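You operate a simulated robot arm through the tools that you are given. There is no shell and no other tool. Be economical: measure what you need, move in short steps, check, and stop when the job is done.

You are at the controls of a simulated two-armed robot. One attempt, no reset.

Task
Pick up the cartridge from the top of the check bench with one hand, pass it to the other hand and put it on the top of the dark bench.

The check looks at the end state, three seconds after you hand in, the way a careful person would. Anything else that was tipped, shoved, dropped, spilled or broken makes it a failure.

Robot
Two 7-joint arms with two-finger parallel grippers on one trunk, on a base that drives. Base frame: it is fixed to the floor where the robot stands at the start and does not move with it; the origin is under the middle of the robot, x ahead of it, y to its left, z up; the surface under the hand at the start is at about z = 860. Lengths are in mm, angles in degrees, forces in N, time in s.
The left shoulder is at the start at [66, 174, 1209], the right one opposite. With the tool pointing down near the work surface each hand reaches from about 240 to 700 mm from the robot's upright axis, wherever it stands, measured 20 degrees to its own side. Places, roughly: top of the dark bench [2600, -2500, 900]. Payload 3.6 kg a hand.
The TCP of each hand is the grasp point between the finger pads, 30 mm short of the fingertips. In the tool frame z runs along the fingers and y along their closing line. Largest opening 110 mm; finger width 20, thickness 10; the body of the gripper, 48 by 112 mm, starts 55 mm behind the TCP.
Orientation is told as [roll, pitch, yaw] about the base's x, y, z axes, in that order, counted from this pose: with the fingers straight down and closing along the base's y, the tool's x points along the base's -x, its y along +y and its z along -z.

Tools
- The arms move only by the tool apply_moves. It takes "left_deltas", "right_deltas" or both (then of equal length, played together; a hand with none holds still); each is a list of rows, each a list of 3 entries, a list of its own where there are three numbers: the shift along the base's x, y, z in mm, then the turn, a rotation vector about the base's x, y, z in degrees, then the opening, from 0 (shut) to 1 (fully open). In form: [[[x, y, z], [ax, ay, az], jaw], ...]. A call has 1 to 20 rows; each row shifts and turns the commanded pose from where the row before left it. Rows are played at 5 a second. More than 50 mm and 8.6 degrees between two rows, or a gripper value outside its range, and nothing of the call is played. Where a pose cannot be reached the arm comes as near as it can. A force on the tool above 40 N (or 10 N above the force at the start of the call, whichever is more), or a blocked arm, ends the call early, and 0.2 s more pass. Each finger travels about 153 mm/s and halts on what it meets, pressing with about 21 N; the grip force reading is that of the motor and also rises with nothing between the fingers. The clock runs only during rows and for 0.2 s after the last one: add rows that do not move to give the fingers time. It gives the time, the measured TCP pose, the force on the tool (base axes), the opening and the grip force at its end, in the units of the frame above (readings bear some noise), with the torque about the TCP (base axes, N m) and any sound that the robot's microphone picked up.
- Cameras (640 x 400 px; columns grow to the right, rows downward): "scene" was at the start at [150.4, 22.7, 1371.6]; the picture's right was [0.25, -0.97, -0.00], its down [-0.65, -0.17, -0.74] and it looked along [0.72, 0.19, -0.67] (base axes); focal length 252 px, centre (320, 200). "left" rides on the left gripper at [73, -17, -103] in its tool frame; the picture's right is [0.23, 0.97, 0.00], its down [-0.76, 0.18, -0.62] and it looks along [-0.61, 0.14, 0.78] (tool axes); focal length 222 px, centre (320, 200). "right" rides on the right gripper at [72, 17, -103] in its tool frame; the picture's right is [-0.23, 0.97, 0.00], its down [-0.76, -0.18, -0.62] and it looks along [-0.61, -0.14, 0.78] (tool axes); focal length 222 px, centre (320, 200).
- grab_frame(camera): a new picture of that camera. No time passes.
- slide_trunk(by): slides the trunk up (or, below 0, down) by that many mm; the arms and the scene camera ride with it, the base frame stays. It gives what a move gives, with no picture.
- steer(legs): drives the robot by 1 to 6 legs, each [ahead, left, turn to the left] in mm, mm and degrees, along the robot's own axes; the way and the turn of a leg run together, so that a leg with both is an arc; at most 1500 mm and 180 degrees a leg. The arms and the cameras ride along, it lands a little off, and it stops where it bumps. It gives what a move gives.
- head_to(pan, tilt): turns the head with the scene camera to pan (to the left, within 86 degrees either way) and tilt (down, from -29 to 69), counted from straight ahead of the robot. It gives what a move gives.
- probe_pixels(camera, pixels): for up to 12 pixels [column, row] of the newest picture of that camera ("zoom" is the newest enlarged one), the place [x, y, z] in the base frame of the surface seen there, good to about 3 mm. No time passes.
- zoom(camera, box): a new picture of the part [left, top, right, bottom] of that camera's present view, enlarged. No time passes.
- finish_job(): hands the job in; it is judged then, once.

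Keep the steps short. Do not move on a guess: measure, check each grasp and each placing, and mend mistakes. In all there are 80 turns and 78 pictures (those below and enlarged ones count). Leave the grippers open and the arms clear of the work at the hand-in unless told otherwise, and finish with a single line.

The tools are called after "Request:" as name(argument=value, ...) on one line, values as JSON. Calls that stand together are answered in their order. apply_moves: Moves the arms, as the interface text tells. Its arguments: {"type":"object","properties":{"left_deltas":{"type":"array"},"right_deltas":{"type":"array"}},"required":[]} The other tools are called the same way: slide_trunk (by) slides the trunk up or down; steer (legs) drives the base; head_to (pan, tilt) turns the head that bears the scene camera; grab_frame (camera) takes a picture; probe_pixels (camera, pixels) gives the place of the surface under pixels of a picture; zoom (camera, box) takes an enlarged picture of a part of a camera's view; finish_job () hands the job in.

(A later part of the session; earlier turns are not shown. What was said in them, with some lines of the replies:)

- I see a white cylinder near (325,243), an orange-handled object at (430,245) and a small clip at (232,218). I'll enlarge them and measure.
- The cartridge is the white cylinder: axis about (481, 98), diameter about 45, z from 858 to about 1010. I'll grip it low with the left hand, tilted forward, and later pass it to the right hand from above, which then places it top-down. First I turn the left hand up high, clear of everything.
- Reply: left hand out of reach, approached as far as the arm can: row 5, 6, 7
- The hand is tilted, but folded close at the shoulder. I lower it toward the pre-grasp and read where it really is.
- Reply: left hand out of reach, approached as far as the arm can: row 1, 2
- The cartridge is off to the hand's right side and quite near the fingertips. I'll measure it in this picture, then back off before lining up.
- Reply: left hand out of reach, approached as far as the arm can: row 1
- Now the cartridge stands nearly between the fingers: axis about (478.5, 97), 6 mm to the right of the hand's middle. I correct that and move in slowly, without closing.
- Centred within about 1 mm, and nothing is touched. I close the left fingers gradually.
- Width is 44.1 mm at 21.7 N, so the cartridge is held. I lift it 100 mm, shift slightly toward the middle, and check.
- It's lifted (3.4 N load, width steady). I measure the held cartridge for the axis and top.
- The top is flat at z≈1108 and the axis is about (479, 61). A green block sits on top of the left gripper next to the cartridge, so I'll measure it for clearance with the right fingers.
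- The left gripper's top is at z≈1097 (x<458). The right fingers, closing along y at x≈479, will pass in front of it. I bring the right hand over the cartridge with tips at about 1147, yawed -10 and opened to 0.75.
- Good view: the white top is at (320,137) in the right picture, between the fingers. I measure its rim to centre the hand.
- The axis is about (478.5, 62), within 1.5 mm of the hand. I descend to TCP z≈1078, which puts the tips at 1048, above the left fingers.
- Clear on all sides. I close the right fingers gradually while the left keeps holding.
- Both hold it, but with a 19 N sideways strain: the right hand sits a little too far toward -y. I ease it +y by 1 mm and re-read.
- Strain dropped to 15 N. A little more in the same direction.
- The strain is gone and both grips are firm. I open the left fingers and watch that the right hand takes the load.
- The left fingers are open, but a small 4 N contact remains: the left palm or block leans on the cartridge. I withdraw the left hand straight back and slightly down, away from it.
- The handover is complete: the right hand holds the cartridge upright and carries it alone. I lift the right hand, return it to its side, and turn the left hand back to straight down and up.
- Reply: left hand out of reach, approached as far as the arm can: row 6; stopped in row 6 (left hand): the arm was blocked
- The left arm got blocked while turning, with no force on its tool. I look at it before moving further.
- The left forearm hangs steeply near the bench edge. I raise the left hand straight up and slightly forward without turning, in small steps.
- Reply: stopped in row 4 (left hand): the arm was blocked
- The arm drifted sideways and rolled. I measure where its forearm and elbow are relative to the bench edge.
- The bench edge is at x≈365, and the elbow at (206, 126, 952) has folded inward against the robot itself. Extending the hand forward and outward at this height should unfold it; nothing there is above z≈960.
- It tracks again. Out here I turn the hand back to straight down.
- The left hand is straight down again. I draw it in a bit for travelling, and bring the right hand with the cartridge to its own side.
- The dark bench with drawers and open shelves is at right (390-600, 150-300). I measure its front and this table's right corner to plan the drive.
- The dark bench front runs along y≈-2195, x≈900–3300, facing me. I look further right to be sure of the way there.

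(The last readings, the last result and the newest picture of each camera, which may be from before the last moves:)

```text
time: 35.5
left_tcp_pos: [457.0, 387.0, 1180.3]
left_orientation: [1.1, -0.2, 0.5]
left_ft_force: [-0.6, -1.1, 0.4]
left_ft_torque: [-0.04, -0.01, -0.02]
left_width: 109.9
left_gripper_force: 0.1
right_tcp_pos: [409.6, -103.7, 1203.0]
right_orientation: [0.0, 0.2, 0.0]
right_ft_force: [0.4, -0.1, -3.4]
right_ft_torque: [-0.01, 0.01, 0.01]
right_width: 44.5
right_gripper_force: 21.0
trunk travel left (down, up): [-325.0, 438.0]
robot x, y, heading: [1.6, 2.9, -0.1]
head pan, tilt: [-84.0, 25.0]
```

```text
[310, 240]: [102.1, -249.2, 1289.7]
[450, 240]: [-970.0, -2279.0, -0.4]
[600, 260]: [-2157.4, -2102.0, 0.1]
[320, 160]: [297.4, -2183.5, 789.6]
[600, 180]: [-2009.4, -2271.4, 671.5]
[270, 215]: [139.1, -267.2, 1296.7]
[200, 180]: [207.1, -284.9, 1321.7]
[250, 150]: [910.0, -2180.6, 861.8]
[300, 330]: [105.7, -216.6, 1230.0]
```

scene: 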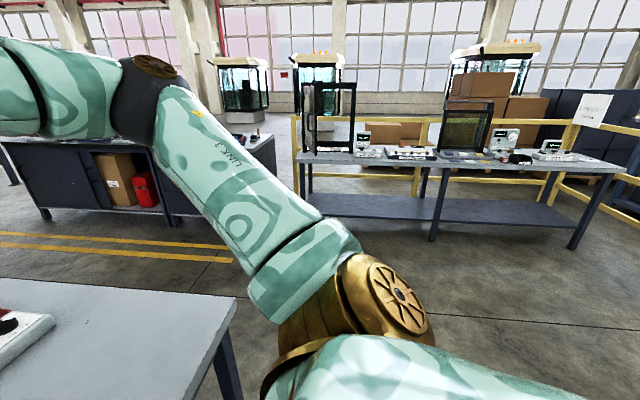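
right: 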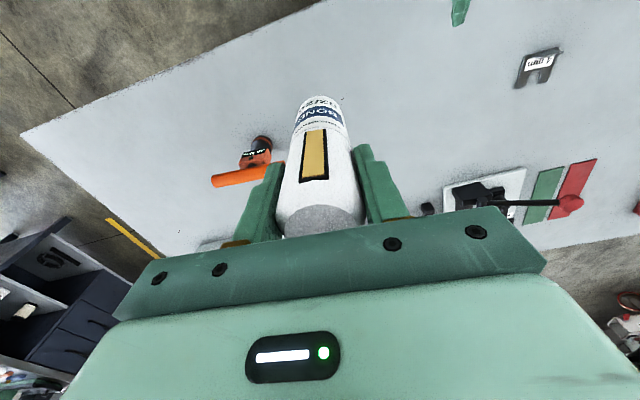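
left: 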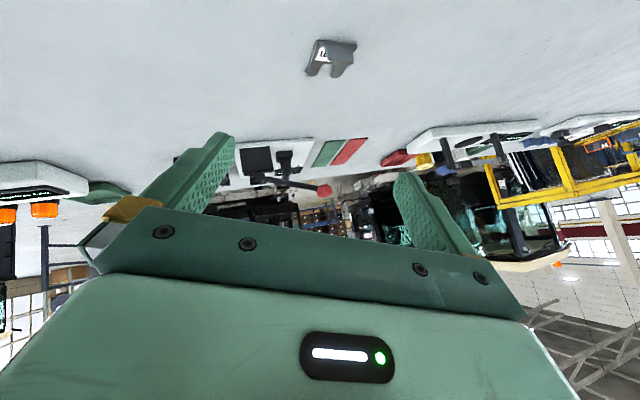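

The aisle is free. I slide right along the table (the cartridge bottom at z≈1080 is well above everything), then turn right to face the benches.

Request:
steer(legs=[[0, -1250, 0], [0, 0, -90]])

Request:
head_to(pan=60, tilt=20)

Request:
grab_frame(camera="scene")

```text
time: 45.6
left_tcp_pos: [394.0, -1706.4, 1180.4]
left_orientation: [1.0, -0.3, -89.5]
left_ft_force: [-1.0, 0.2, -0.7]
left_ft_torque: [-0.01, 0.01, -0.03]
left_width: 109.9
left_gripper_force: 0.0
right_tcp_pos: [-98.6, -1660.1, 1201.4]
right_orientation: [0.0, 0.1, -90.1]
right_ft_force: [0.3, 1.0, -2.3]
right_ft_torque: [0.0, -0.01, 0.0]
right_width: 44.4
right_gripper_force: 21.3
trunk travel left (down, up): [-325.0, 438.0]
robot x, y, heading: [4.5, -1251.1, -90.2]
head pan, tilt: [-84.0, 25.0]
```

```text
time: 47.9
left_tcp_pos: [394.3, -1707.4, 1180.7]
left_orientation: [1.1, -0.4, -89.5]
left_ft_force: [-0.2, -0.1, 0.9]
left_ft_torque: [0.03, 0.0, -0.02]
left_width: 110.1
left_gripper_force: 0.2
right_tcp_pos: [-96.7, -1659.4, 1201.8]
right_orientation: [0.0, 0.1, -90.1]
right_ft_force: [-0.1, 0.6, -3.8]
right_ft_torque: [0.0, -0.02, -0.03]
right_width: 44.1
right_gripper_force: 20.8
trunk travel left (down, up): [-325.0, 438.0]
robot x, y, heading: [5.8, -1249.6, -90.0]
head pan, tilt: [60.0, 20.0]
```

```text
44 pictures are left
```

scene: 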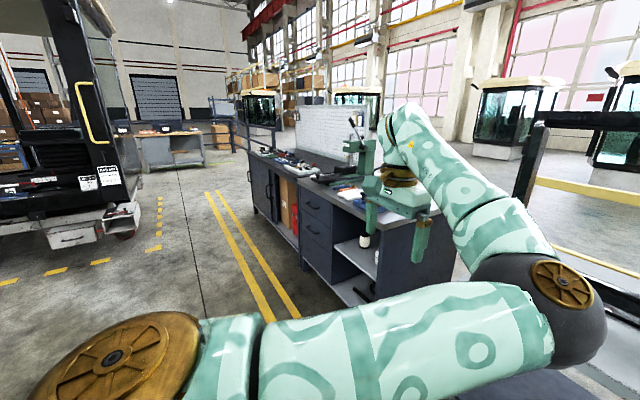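

The aisle along the bench is open; there's a cab machine on the left. I measure the machine and bench extents.

Request:
probe_pixels(camera="scene", pixels=[[125, 232], [100, 215], [70, 235], [30, 130], [320, 130], [255, 155], [345, 205], [300, 160], [358, 140], [210, 200]])

Request:
zoom(camera="scene", box=[230, 90, 430, 215])

```text
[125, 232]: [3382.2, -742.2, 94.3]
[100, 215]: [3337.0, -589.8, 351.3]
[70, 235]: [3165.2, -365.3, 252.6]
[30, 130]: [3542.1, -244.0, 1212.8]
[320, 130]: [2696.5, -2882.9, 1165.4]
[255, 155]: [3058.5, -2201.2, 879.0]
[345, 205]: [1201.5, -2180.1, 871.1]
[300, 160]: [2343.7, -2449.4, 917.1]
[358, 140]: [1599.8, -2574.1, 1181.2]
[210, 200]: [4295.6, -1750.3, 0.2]
```

```text
3.20 times, centred on (330, 152) of scene
```

zoom: 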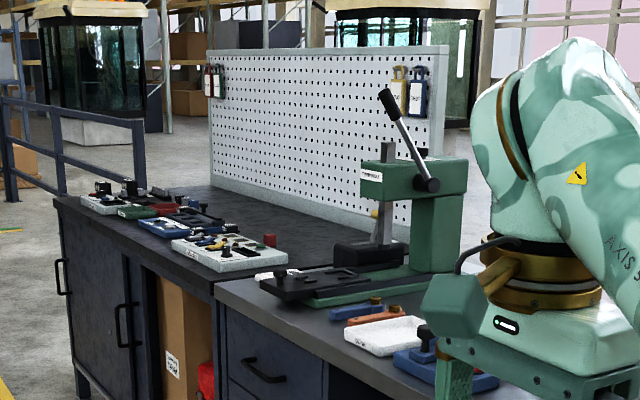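

The bench has two units; the target spot (2600, -2500) lies on the far unit. I slide left to x≈2450 and look at its top.

Request:
steer(legs=[[0, 1250, 0], [0, 1200, 0]])

Request:
head_to(pan=0, tilt=25)

Request:
grab_frame(camera="scene")

Request:
grab_frame(camera="right")

```text
time: 59.9
left_tcp_pos: [2857.3, -1698.0, 1180.0]
left_orientation: [0.9, -0.3, -89.3]
left_ft_force: [-0.2, -0.5, -0.3]
left_ft_torque: [0.02, -0.02, 0.01]
left_width: 110.1
left_gripper_force: 0.1
right_tcp_pos: [2367.3, -1652.7, 1202.9]
right_orientation: [0.0, 0.1, -89.8]
right_ft_force: [0.5, 0.4, -3.8]
right_ft_torque: [0.04, 0.0, -0.01]
right_width: 43.8
right_gripper_force: 20.9
trunk travel left (down, up): [-325.0, 438.0]
robot x, y, heading: [2467.9, -1243.9, -89.8]
head pan, tilt: [60.0, 20.0]
```

```text
time: 61.2
left_tcp_pos: [2856.4, -1698.1, 1180.6]
left_orientation: [1.0, -0.3, -89.3]
left_ft_force: [0.4, 0.0, -0.1]
left_ft_torque: [0.0, 0.02, 0.0]
left_width: 110.0
left_gripper_force: 0.1
right_tcp_pos: [2366.0, -1653.4, 1202.5]
right_orientation: [-0.1, 0.1, -89.8]
right_ft_force: [-0.4, -0.5, -3.6]
right_ft_torque: [0.02, -0.01, 0.02]
right_width: 43.9
right_gripper_force: 21.1
trunk travel left (down, up): [-325.0, 438.0]
robot x, y, heading: [2468.5, -1241.7, -89.7]
head pan, tilt: [0.0, 25.0]
```

```text
42 pictures are left
```

scene: 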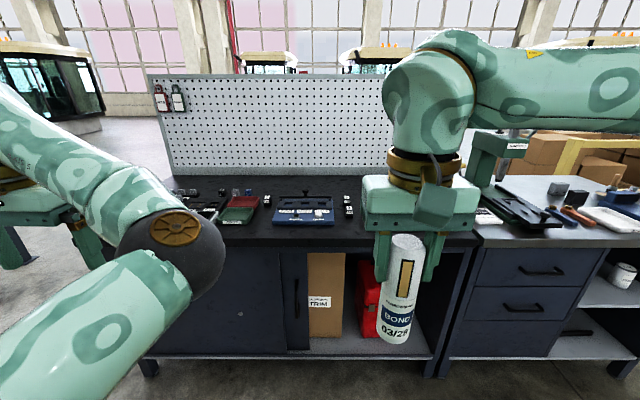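

```text
41 pictures are left
```

right: 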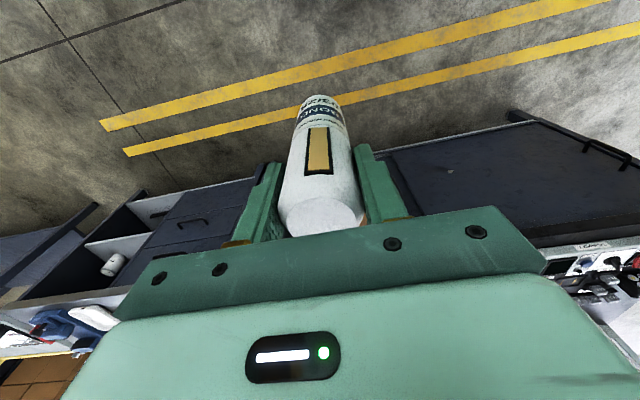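

The dark (black-topped) bench with the pegboard is straight ahead; the neighbouring one has a grey top. I enlarge its top and measure the free areas.

Request:
zoom(camera="scene", box=[160, 160, 400, 260])

Request:
probe_pixels(camera="scene", pixels=[[310, 238], [330, 185], [375, 178], [355, 225], [350, 210], [330, 222], [275, 222], [240, 225], [260, 188], [470, 238], [200, 195], [345, 160]])

```text
2.67 times, centred on (280, 210) of scene
```

zoom: 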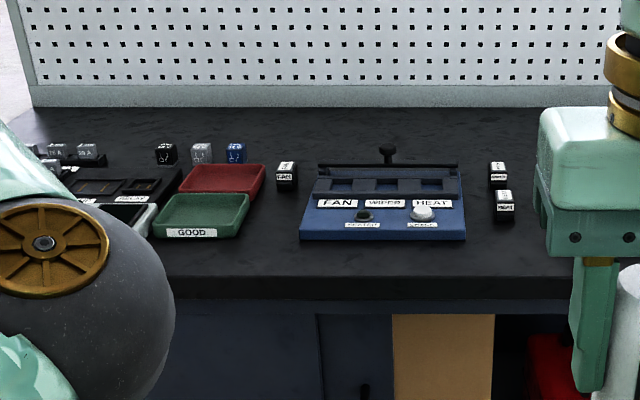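

```text
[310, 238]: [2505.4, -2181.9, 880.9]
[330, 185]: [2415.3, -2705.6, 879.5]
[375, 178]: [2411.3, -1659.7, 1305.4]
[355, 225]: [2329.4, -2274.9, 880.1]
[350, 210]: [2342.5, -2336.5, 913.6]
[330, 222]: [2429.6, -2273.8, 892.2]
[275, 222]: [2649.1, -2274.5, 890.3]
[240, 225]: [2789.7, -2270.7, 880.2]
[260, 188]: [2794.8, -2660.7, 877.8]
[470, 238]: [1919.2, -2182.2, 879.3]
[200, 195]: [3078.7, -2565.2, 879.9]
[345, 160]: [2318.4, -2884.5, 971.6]
```

The bench top is at z≈880. The right part (x≈2000–2300) seems free but is hidden by the hand. I slide right 220 mm to see it.

Request:
steer(legs=[[0, -220, 0]])

Request:
grab_frame(camera="scene")

Request:
zoom(camera="scene", box=[240, 160, 480, 260])

```text
time: 62.9
left_tcp_pos: [2634.2, -1698.8, 1181.1]
left_orientation: [1.0, -0.3, -89.4]
left_ft_force: [-0.6, 0.9, 0.1]
left_ft_torque: [0.02, -0.01, -0.01]
left_width: 110.1
left_gripper_force: 0.1
right_tcp_pos: [2143.8, -1651.6, 1202.1]
right_orientation: [0.0, 0.1, -89.8]
right_ft_force: [-0.2, -0.3, -3.3]
right_ft_torque: [0.0, -0.03, 0.0]
right_width: 44.1
right_gripper_force: 21.2
trunk travel left (down, up): [-325.0, 438.0]
robot x, y, heading: [2244.8, -1243.6, -89.6]
head pan, tilt: [0.0, 25.0]
```

```text
39 pictures are left
```

scene: 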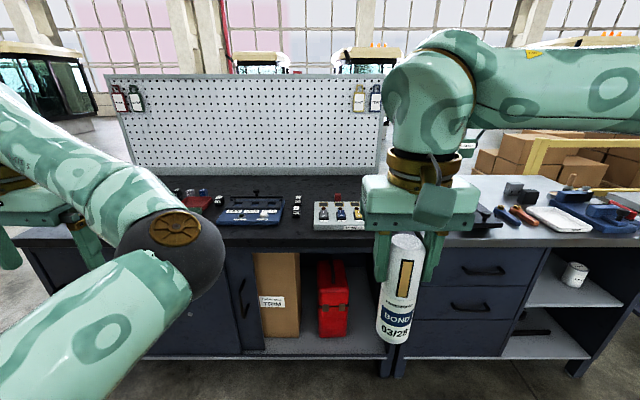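

```text
2.67 times, centred on (360, 210) of scene
```

zoom: 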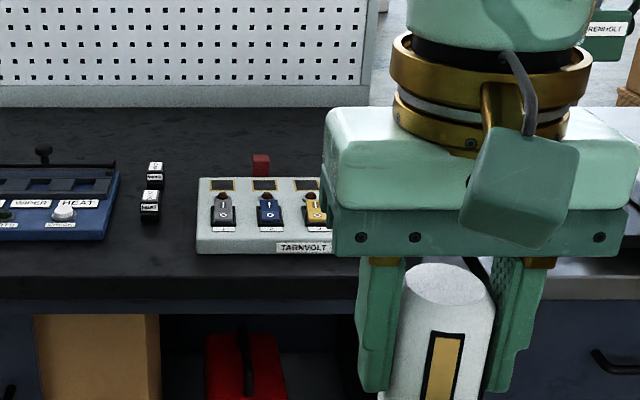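

A white fixture occupies x≈2050–2270. The front strip (y -2182 to about -2270) is free, and the stretch around x≈2310 between the fixture and the blue tray looks roomy. I measure these edges and the left elbow's height before driving nearer.

Request:
probe_pixels(camera="zoom", pixels=[[200, 250], [197, 190], [150, 219], [155, 185], [110, 238], [105, 175], [175, 230], [175, 180], [178, 150], [175, 275], [262, 160], [42, 150]])

Request:
probe_pixels(camera="scene", pixels=[[195, 260], [170, 290], [205, 205], [60, 230]])

```text
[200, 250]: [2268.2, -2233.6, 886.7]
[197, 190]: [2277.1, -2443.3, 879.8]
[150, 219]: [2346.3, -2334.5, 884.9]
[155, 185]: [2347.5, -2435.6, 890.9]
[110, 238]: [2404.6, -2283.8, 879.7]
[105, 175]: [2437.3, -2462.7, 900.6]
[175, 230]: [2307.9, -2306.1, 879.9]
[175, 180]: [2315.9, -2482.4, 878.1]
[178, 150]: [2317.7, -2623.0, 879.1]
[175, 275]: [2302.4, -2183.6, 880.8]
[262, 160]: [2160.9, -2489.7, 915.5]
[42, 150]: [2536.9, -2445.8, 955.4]
```

```text
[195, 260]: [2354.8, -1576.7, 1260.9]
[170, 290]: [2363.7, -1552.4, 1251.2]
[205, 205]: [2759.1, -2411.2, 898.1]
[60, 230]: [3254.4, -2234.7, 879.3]
```

Free patch: x 2275–2405, y -2182 to -2330. The centre, (2340, -2255), has over 40 mm of clearance all round the cartridge. I drive left 205 and ahead 540.

Request:
steer(legs=[[0, 205, 0], [540, 0, 0]])

Request:
head_to(pan=-10, tilt=45)

Request:
grab_frame(camera="scene")

Request:
grab_frame(camera="right")

```text
time: 67.3
left_tcp_pos: [2838.8, -2244.0, 1179.8]
left_orientation: [1.0, -0.1, -89.6]
left_ft_force: [-0.3, -0.3, 0.2]
left_ft_torque: [0.01, 0.0, 0.0]
left_width: 110.1
left_gripper_force: 0.0
right_tcp_pos: [2348.7, -2197.8, 1203.0]
right_orientation: [-0.1, 0.1, -90.0]
right_ft_force: [0.1, 0.1, -3.6]
right_ft_torque: [0.02, 0.0, 0.04]
right_width: 44.0
right_gripper_force: 20.6
trunk travel left (down, up): [-325.0, 438.0]
robot x, y, heading: [2451.4, -1791.2, -89.9]
head pan, tilt: [0.0, 25.0]
```

```text
time: 68.1
left_tcp_pos: [2838.5, -2245.2, 1179.4]
left_orientation: [1.0, -0.3, -89.5]
left_ft_force: [-0.8, -0.6, -1.2]
left_ft_torque: [0.0, 0.01, 0.0]
left_width: 110.0
left_gripper_force: 0.0
right_tcp_pos: [2348.7, -2195.9, 1201.9]
right_orientation: [0.0, 0.2, -90.0]
right_ft_force: [0.0, 0.5, -2.4]
right_ft_torque: [0.01, -0.01, -0.01]
right_width: 44.2
right_gripper_force: 21.3
trunk travel left (down, up): [-325.0, 438.0]
robot x, y, heading: [2454.8, -1790.2, -90.1]
head pan, tilt: [-10.0, 45.0]
```

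```text
37 pictures are left
```

scene: 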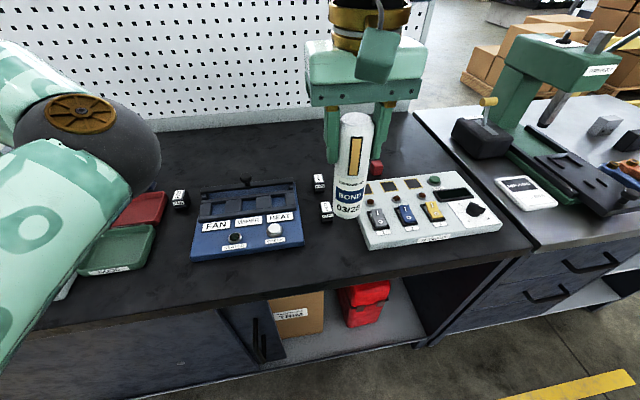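

```text
36 pictures are left
```

right: 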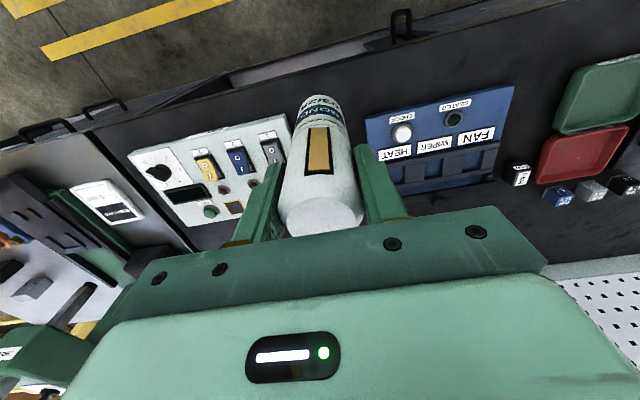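

I verify the landmarks around the landing spot from this close view: fixture corner (367,248), blue tray corner (303,246), small relays (326,212).

Request:
probe_pixels(camera="scene", pixels=[[370, 246], [362, 222], [302, 243], [298, 212], [326, 218], [320, 212], [333, 240], [333, 270], [316, 230], [345, 218], [352, 120], [335, 255]])

```text
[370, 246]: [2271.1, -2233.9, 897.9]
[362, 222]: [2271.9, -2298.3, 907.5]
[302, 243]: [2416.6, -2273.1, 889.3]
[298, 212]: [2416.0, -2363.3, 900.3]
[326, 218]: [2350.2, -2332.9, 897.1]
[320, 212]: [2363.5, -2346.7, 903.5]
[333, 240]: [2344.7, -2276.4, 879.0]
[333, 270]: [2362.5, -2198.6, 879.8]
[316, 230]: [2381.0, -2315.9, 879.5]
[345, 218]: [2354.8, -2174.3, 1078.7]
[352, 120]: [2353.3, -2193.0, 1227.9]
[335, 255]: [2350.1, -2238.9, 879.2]
```

Landmarks confirmed. I move over (2343, -2255) and lower to about 30 mm above the top.

Request:
apply_moves(right_deltas=[[[-3, -29, 0], [0, 0, 0], 0], [[-3, -29, 0], [0, 0, 0], 0], [[0, 0, -35], [0, 0, 0], 0], [[0, 0, -35], [0, 0, 0], 0], [[0, 0, -35], [0, 0, 0], 0], [[0, 0, -35], [0, 0, 0], 0], [[0, 0, -30], [0, 0, 0], 0], [[0, 0, 0], [0, 0, 0], 0], [[0, 0, 0], [0, 0, 0], 0]])

Request:
grab_frame(camera="scene")

Request:
zoom(camera="scene", box=[260, 150, 420, 250])

```text
time: 70.1
left_tcp_pos: [2839.4, -2244.5, 1180.7]
left_orientation: [1.0, -0.2, -89.5]
left_ft_force: [-0.1, -0.4, -0.5]
left_ft_torque: [-0.03, 0.01, 0.01]
left_width: 109.8
left_gripper_force: 0.1
right_tcp_pos: [2341.1, -2254.3, 1032.0]
right_orientation: [0.0, 0.0, -90.1]
right_ft_force: [1.4, 0.5, -3.1]
right_ft_torque: [-0.02, -0.01, -0.01]
right_width: 44.1
right_gripper_force: 20.9
trunk travel left (down, up): [-325.0, 438.0]
robot x, y, heading: [2448.8, -1786.5, -90.0]
head pan, tilt: [-10.0, 45.0]
```

```text
35 pictures are left
```

scene: 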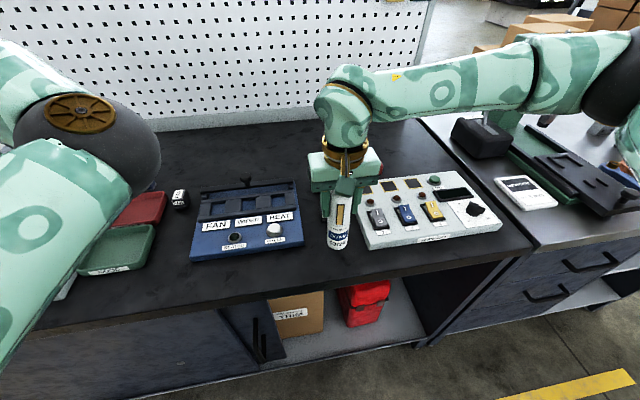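

```text
4.00 times, centred on (340, 200) of scene
```

zoom: 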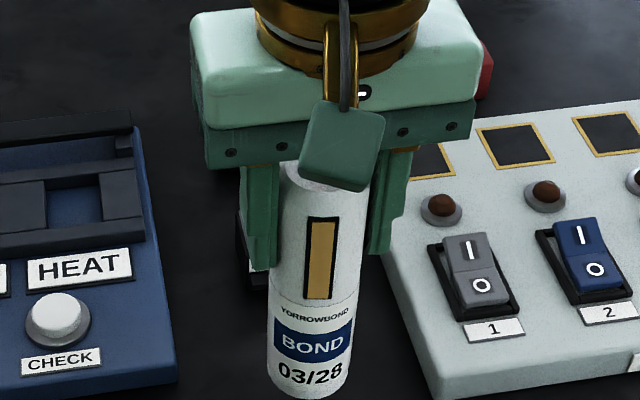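

It hangs upright over the free patch. I lower it to about 4 mm above, then read.

Request:
apply_moves(right_deltas=[[[1, 0, -12], [0, 0, 0], 0], [[0, 0, -10], [0, 0, 0], 0], [[0, 0, -5], [0, 0, 0], 0], [[0, 0, 0], [0, 0, 0], 0]])

Request:
zoom(camera="scene", box=[290, 200, 390, 262])

Request:
probe_pixels(camera="zoom", pixels=[[320, 270], [320, 285], [320, 300], [320, 315], [320, 330], [320, 345]])

```text
time: 71.1
left_tcp_pos: [2838.8, -2245.0, 1180.0]
left_orientation: [1.0, -0.2, -89.4]
left_ft_force: [-0.7, -0.6, 0.2]
left_ft_torque: [-0.05, -0.03, 0.01]
left_width: 110.0
left_gripper_force: 0.1
right_tcp_pos: [2343.3, -2255.6, 1005.7]
right_orientation: [0.1, 0.1, -90.0]
right_ft_force: [-0.1, -1.2, -3.2]
right_ft_torque: [0.0, 0.02, 0.0]
right_width: 44.1
right_gripper_force: 21.3
trunk travel left (down, up): [-325.0, 438.0]
robot x, y, heading: [2451.0, -1790.5, -90.2]
head pan, tilt: [-10.0, 45.0]
```

```text
6.40 times, centred on (340, 231) of scene
```

zoom: 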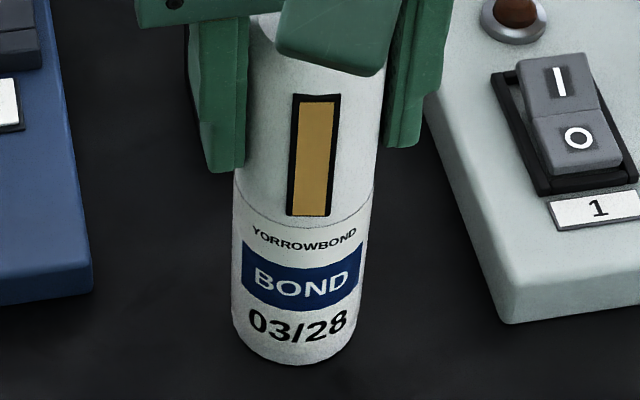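

```text
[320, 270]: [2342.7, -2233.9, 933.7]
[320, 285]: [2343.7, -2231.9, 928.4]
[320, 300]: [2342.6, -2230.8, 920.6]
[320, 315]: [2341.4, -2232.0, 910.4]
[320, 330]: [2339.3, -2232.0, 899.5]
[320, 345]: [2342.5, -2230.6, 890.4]
```

No contact yet, and the bottom is about 5 mm above the top. I go down in 1.5 mm steps until the load shifts.

Request:
apply_moves(right_deltas=[[[0, 0, -1.5], [0, 0, 0], 0], [[0, 0, -1.5], [0, 0, 0], 0], [[0, 0, -1], [0, 0, 0], 0], [[0, 0, 0], [0, 0, 0], 0]])

```text
time: 72.1
left_tcp_pos: [2839.7, -2243.1, 1180.8]
left_orientation: [0.9, -0.4, -89.5]
left_ft_force: [-0.4, 1.0, 0.4]
left_ft_torque: [0.0, -0.02, 0.03]
left_width: 110.2
left_gripper_force: 0.0
right_tcp_pos: [2344.5, -2254.7, 1002.7]
right_orientation: [0.0, -0.1, -89.9]
right_ft_force: [-0.5, 0.3, 17.3]
right_ft_torque: [-0.13, 0.06, 0.19]
right_width: 43.3
right_gripper_force: 21.3
trunk travel left (down, up): [-325.0, 438.0]
robot x, y, heading: [2451.9, -1786.2, -89.9]
head pan, tilt: [-10.0, 45.0]
```

It's standing on the top with a 17 N push. I relieve by 1 mm, then open slowly to a modest width.

Request:
apply_moves(right_deltas=[[[0, 0, 0.9], [0, 0, 0], 0], [[0, 0, 0], [0, 0, 0], 0]])

Request:
apply_moves(right_deltas=[[[0, 0, 0], [0, 0, 0], 0.42], [[0, 0, 0], [0, 0, 0], 0.48], [[0, 0, 0], [0, 0, 0], 0.6], [[0, 0, 0], [0, 0, 0], 0.75], [[0, 0, 0], [0, 0, 0], 0.75]])

Request:
grab_frame(camera="right")

Request:
zoom(camera="scene", box=[260, 160, 420, 260])

```text
time: 72.7
left_tcp_pos: [2838.3, -2243.2, 1180.7]
left_orientation: [0.9, -0.2, -89.4]
left_ft_force: [1.1, -0.6, -0.7]
left_ft_torque: [0.02, -0.01, 0.01]
left_width: 109.9
left_gripper_force: 0.0
right_tcp_pos: [2345.3, -2254.6, 1003.0]
right_orientation: [0.1, 0.0, -90.0]
right_ft_force: [3.0, -1.6, 11.7]
right_ft_torque: [-0.41, -0.25, 0.11]
right_width: 43.7
right_gripper_force: 20.9
trunk travel left (down, up): [-325.0, 438.0]
robot x, y, heading: [2452.7, -1789.0, -90.0]
head pan, tilt: [-10.0, 45.0]
```

```text
time: 73.9
left_tcp_pos: [2839.2, -2244.4, 1179.8]
left_orientation: [1.0, -0.3, -89.5]
left_ft_force: [-0.7, -0.1, 0.5]
left_ft_torque: [-0.01, 0.01, 0.01]
left_width: 110.4
left_gripper_force: 0.2
right_tcp_pos: [2343.2, -2255.2, 1001.8]
right_orientation: [0.0, 0.1, -90.2]
right_ft_force: [0.7, -0.4, 0.5]
right_ft_torque: [0.01, 0.02, 0.01]
right_width: 82.4
right_gripper_force: 0.1
trunk travel left (down, up): [-325.0, 438.0]
robot x, y, heading: [2451.4, -1788.8, -90.1]
head pan, tilt: [-10.0, 45.0]
```

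```text
32 pictures are left
```

right: 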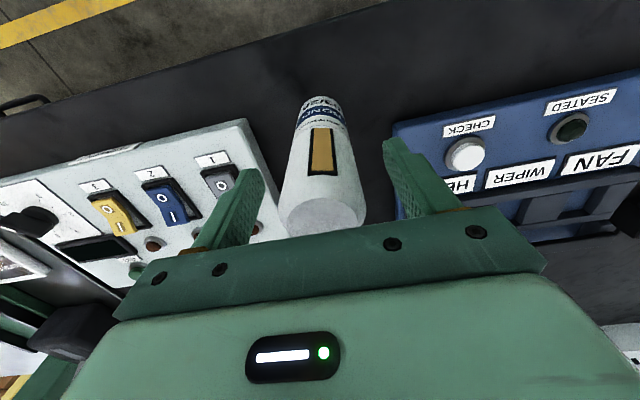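

```text
4.00 times, centred on (340, 210) of scene
```

zoom: 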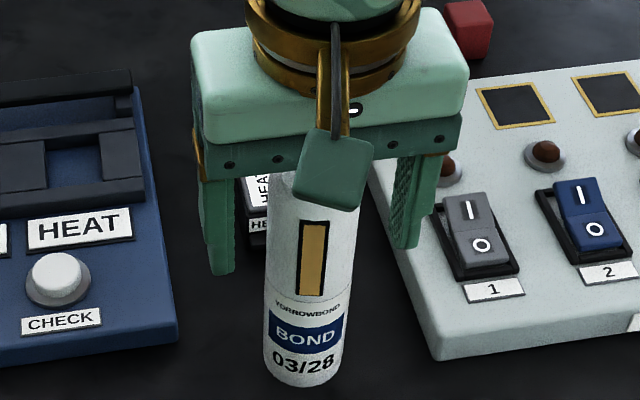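

Released, and it stands upright and free. I raise the right hand straight up, then draw it back a little.

Request:
apply_moves(right_deltas=[[[0, 0, 20], [0, 0, 0], 0.75], [[0, 0, 35], [0, 0, 0], 0.75], [[0, 0, 35], [0, 0, 0], 0.75], [[0, 0, 40], [0, 0, 0], 0.75], [[0, 0, 40], [0, 0, 0], 1], [[0, 25, 20], [0, 0, 0], 1], [[0, 25, 0], [0, 0, 0], 1], [[0, 0, 0], [0, 0, 0], 1]])

Request:
grab_frame(camera="scene")

Request:
probe_pixels(camera="scene", pixels=[[338, 195], [338, 210], [337, 225], [336, 240]])

```text
time: 75.7
left_tcp_pos: [2839.0, -2244.4, 1180.7]
left_orientation: [0.8, -0.3, -89.6]
left_ft_force: [0.3, 0.5, -0.4]
left_ft_torque: [-0.01, 0.0, 0.01]
left_width: 109.9
left_gripper_force: 0.0
right_tcp_pos: [2343.4, -2204.7, 1192.7]
right_orientation: [-0.1, 0.1, -89.9]
right_ft_force: [-0.3, 0.5, -0.1]
right_ft_torque: [0.0, 0.03, 0.02]
right_width: 110.0
right_gripper_force: 0.0
trunk travel left (down, up): [-325.0, 438.0]
robot x, y, heading: [2455.4, -1783.5, -90.0]
head pan, tilt: [-10.0, 45.0]
```

```text
30 pictures are left
```

scene: 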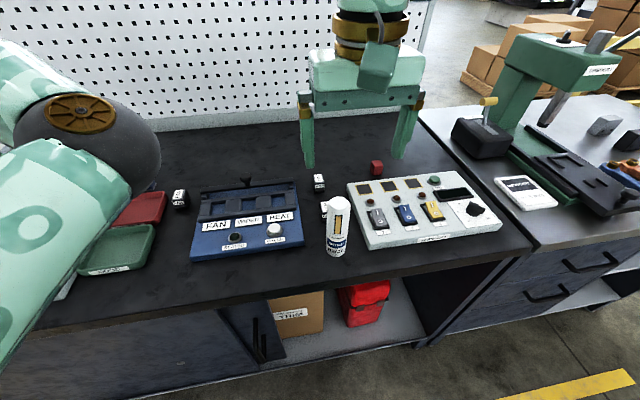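

```text
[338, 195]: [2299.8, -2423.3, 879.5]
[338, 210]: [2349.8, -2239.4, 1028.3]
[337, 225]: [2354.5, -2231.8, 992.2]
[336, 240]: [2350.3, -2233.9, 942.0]
```

The cartridge stands upright on the dark bench, top at z≈1030, with nothing else disturbed. I back off 350 mm so the arms are well clear.

Request:
steer(legs=[[-350, 0, 0]])

Request:
grab_frame(camera="scene")

```text
time: 78.0
left_tcp_pos: [2839.4, -1893.4, 1181.8]
left_orientation: [1.0, -0.3, -89.7]
left_ft_force: [-0.7, -0.2, 0.5]
left_ft_torque: [-0.04, -0.01, -0.01]
left_width: 110.1
left_gripper_force: 0.0
right_tcp_pos: [2343.0, -1855.1, 1192.4]
right_orientation: [0.0, 0.1, -90.3]
right_ft_force: [0.2, 0.8, 0.7]
right_ft_torque: [0.01, -0.01, 0.01]
right_width: 110.0
right_gripper_force: 0.1
trunk travel left (down, up): [-325.0, 438.0]
robot x, y, heading: [2451.3, -1438.5, -90.1]
head pan, tilt: [-10.0, 45.0]
```

```text
29 pictures are left
```

scene: 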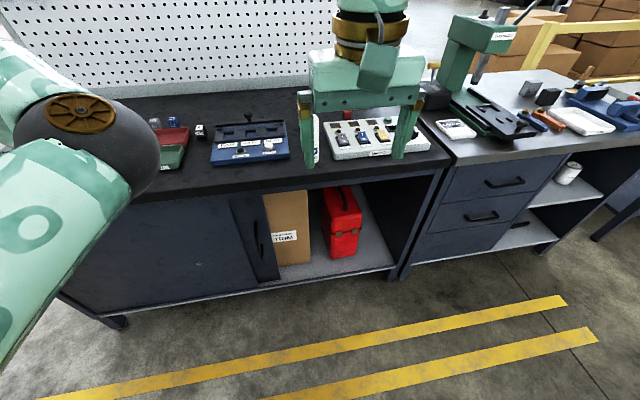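

All clear, with both grippers open, so I hand in.

Request:
finish_job()

```text
The job is handed in.
```

The cartridge was picked from the check bench with the left hand, passed to the right hand, and now stands upright on the dark bench, with both grippers open and clear.
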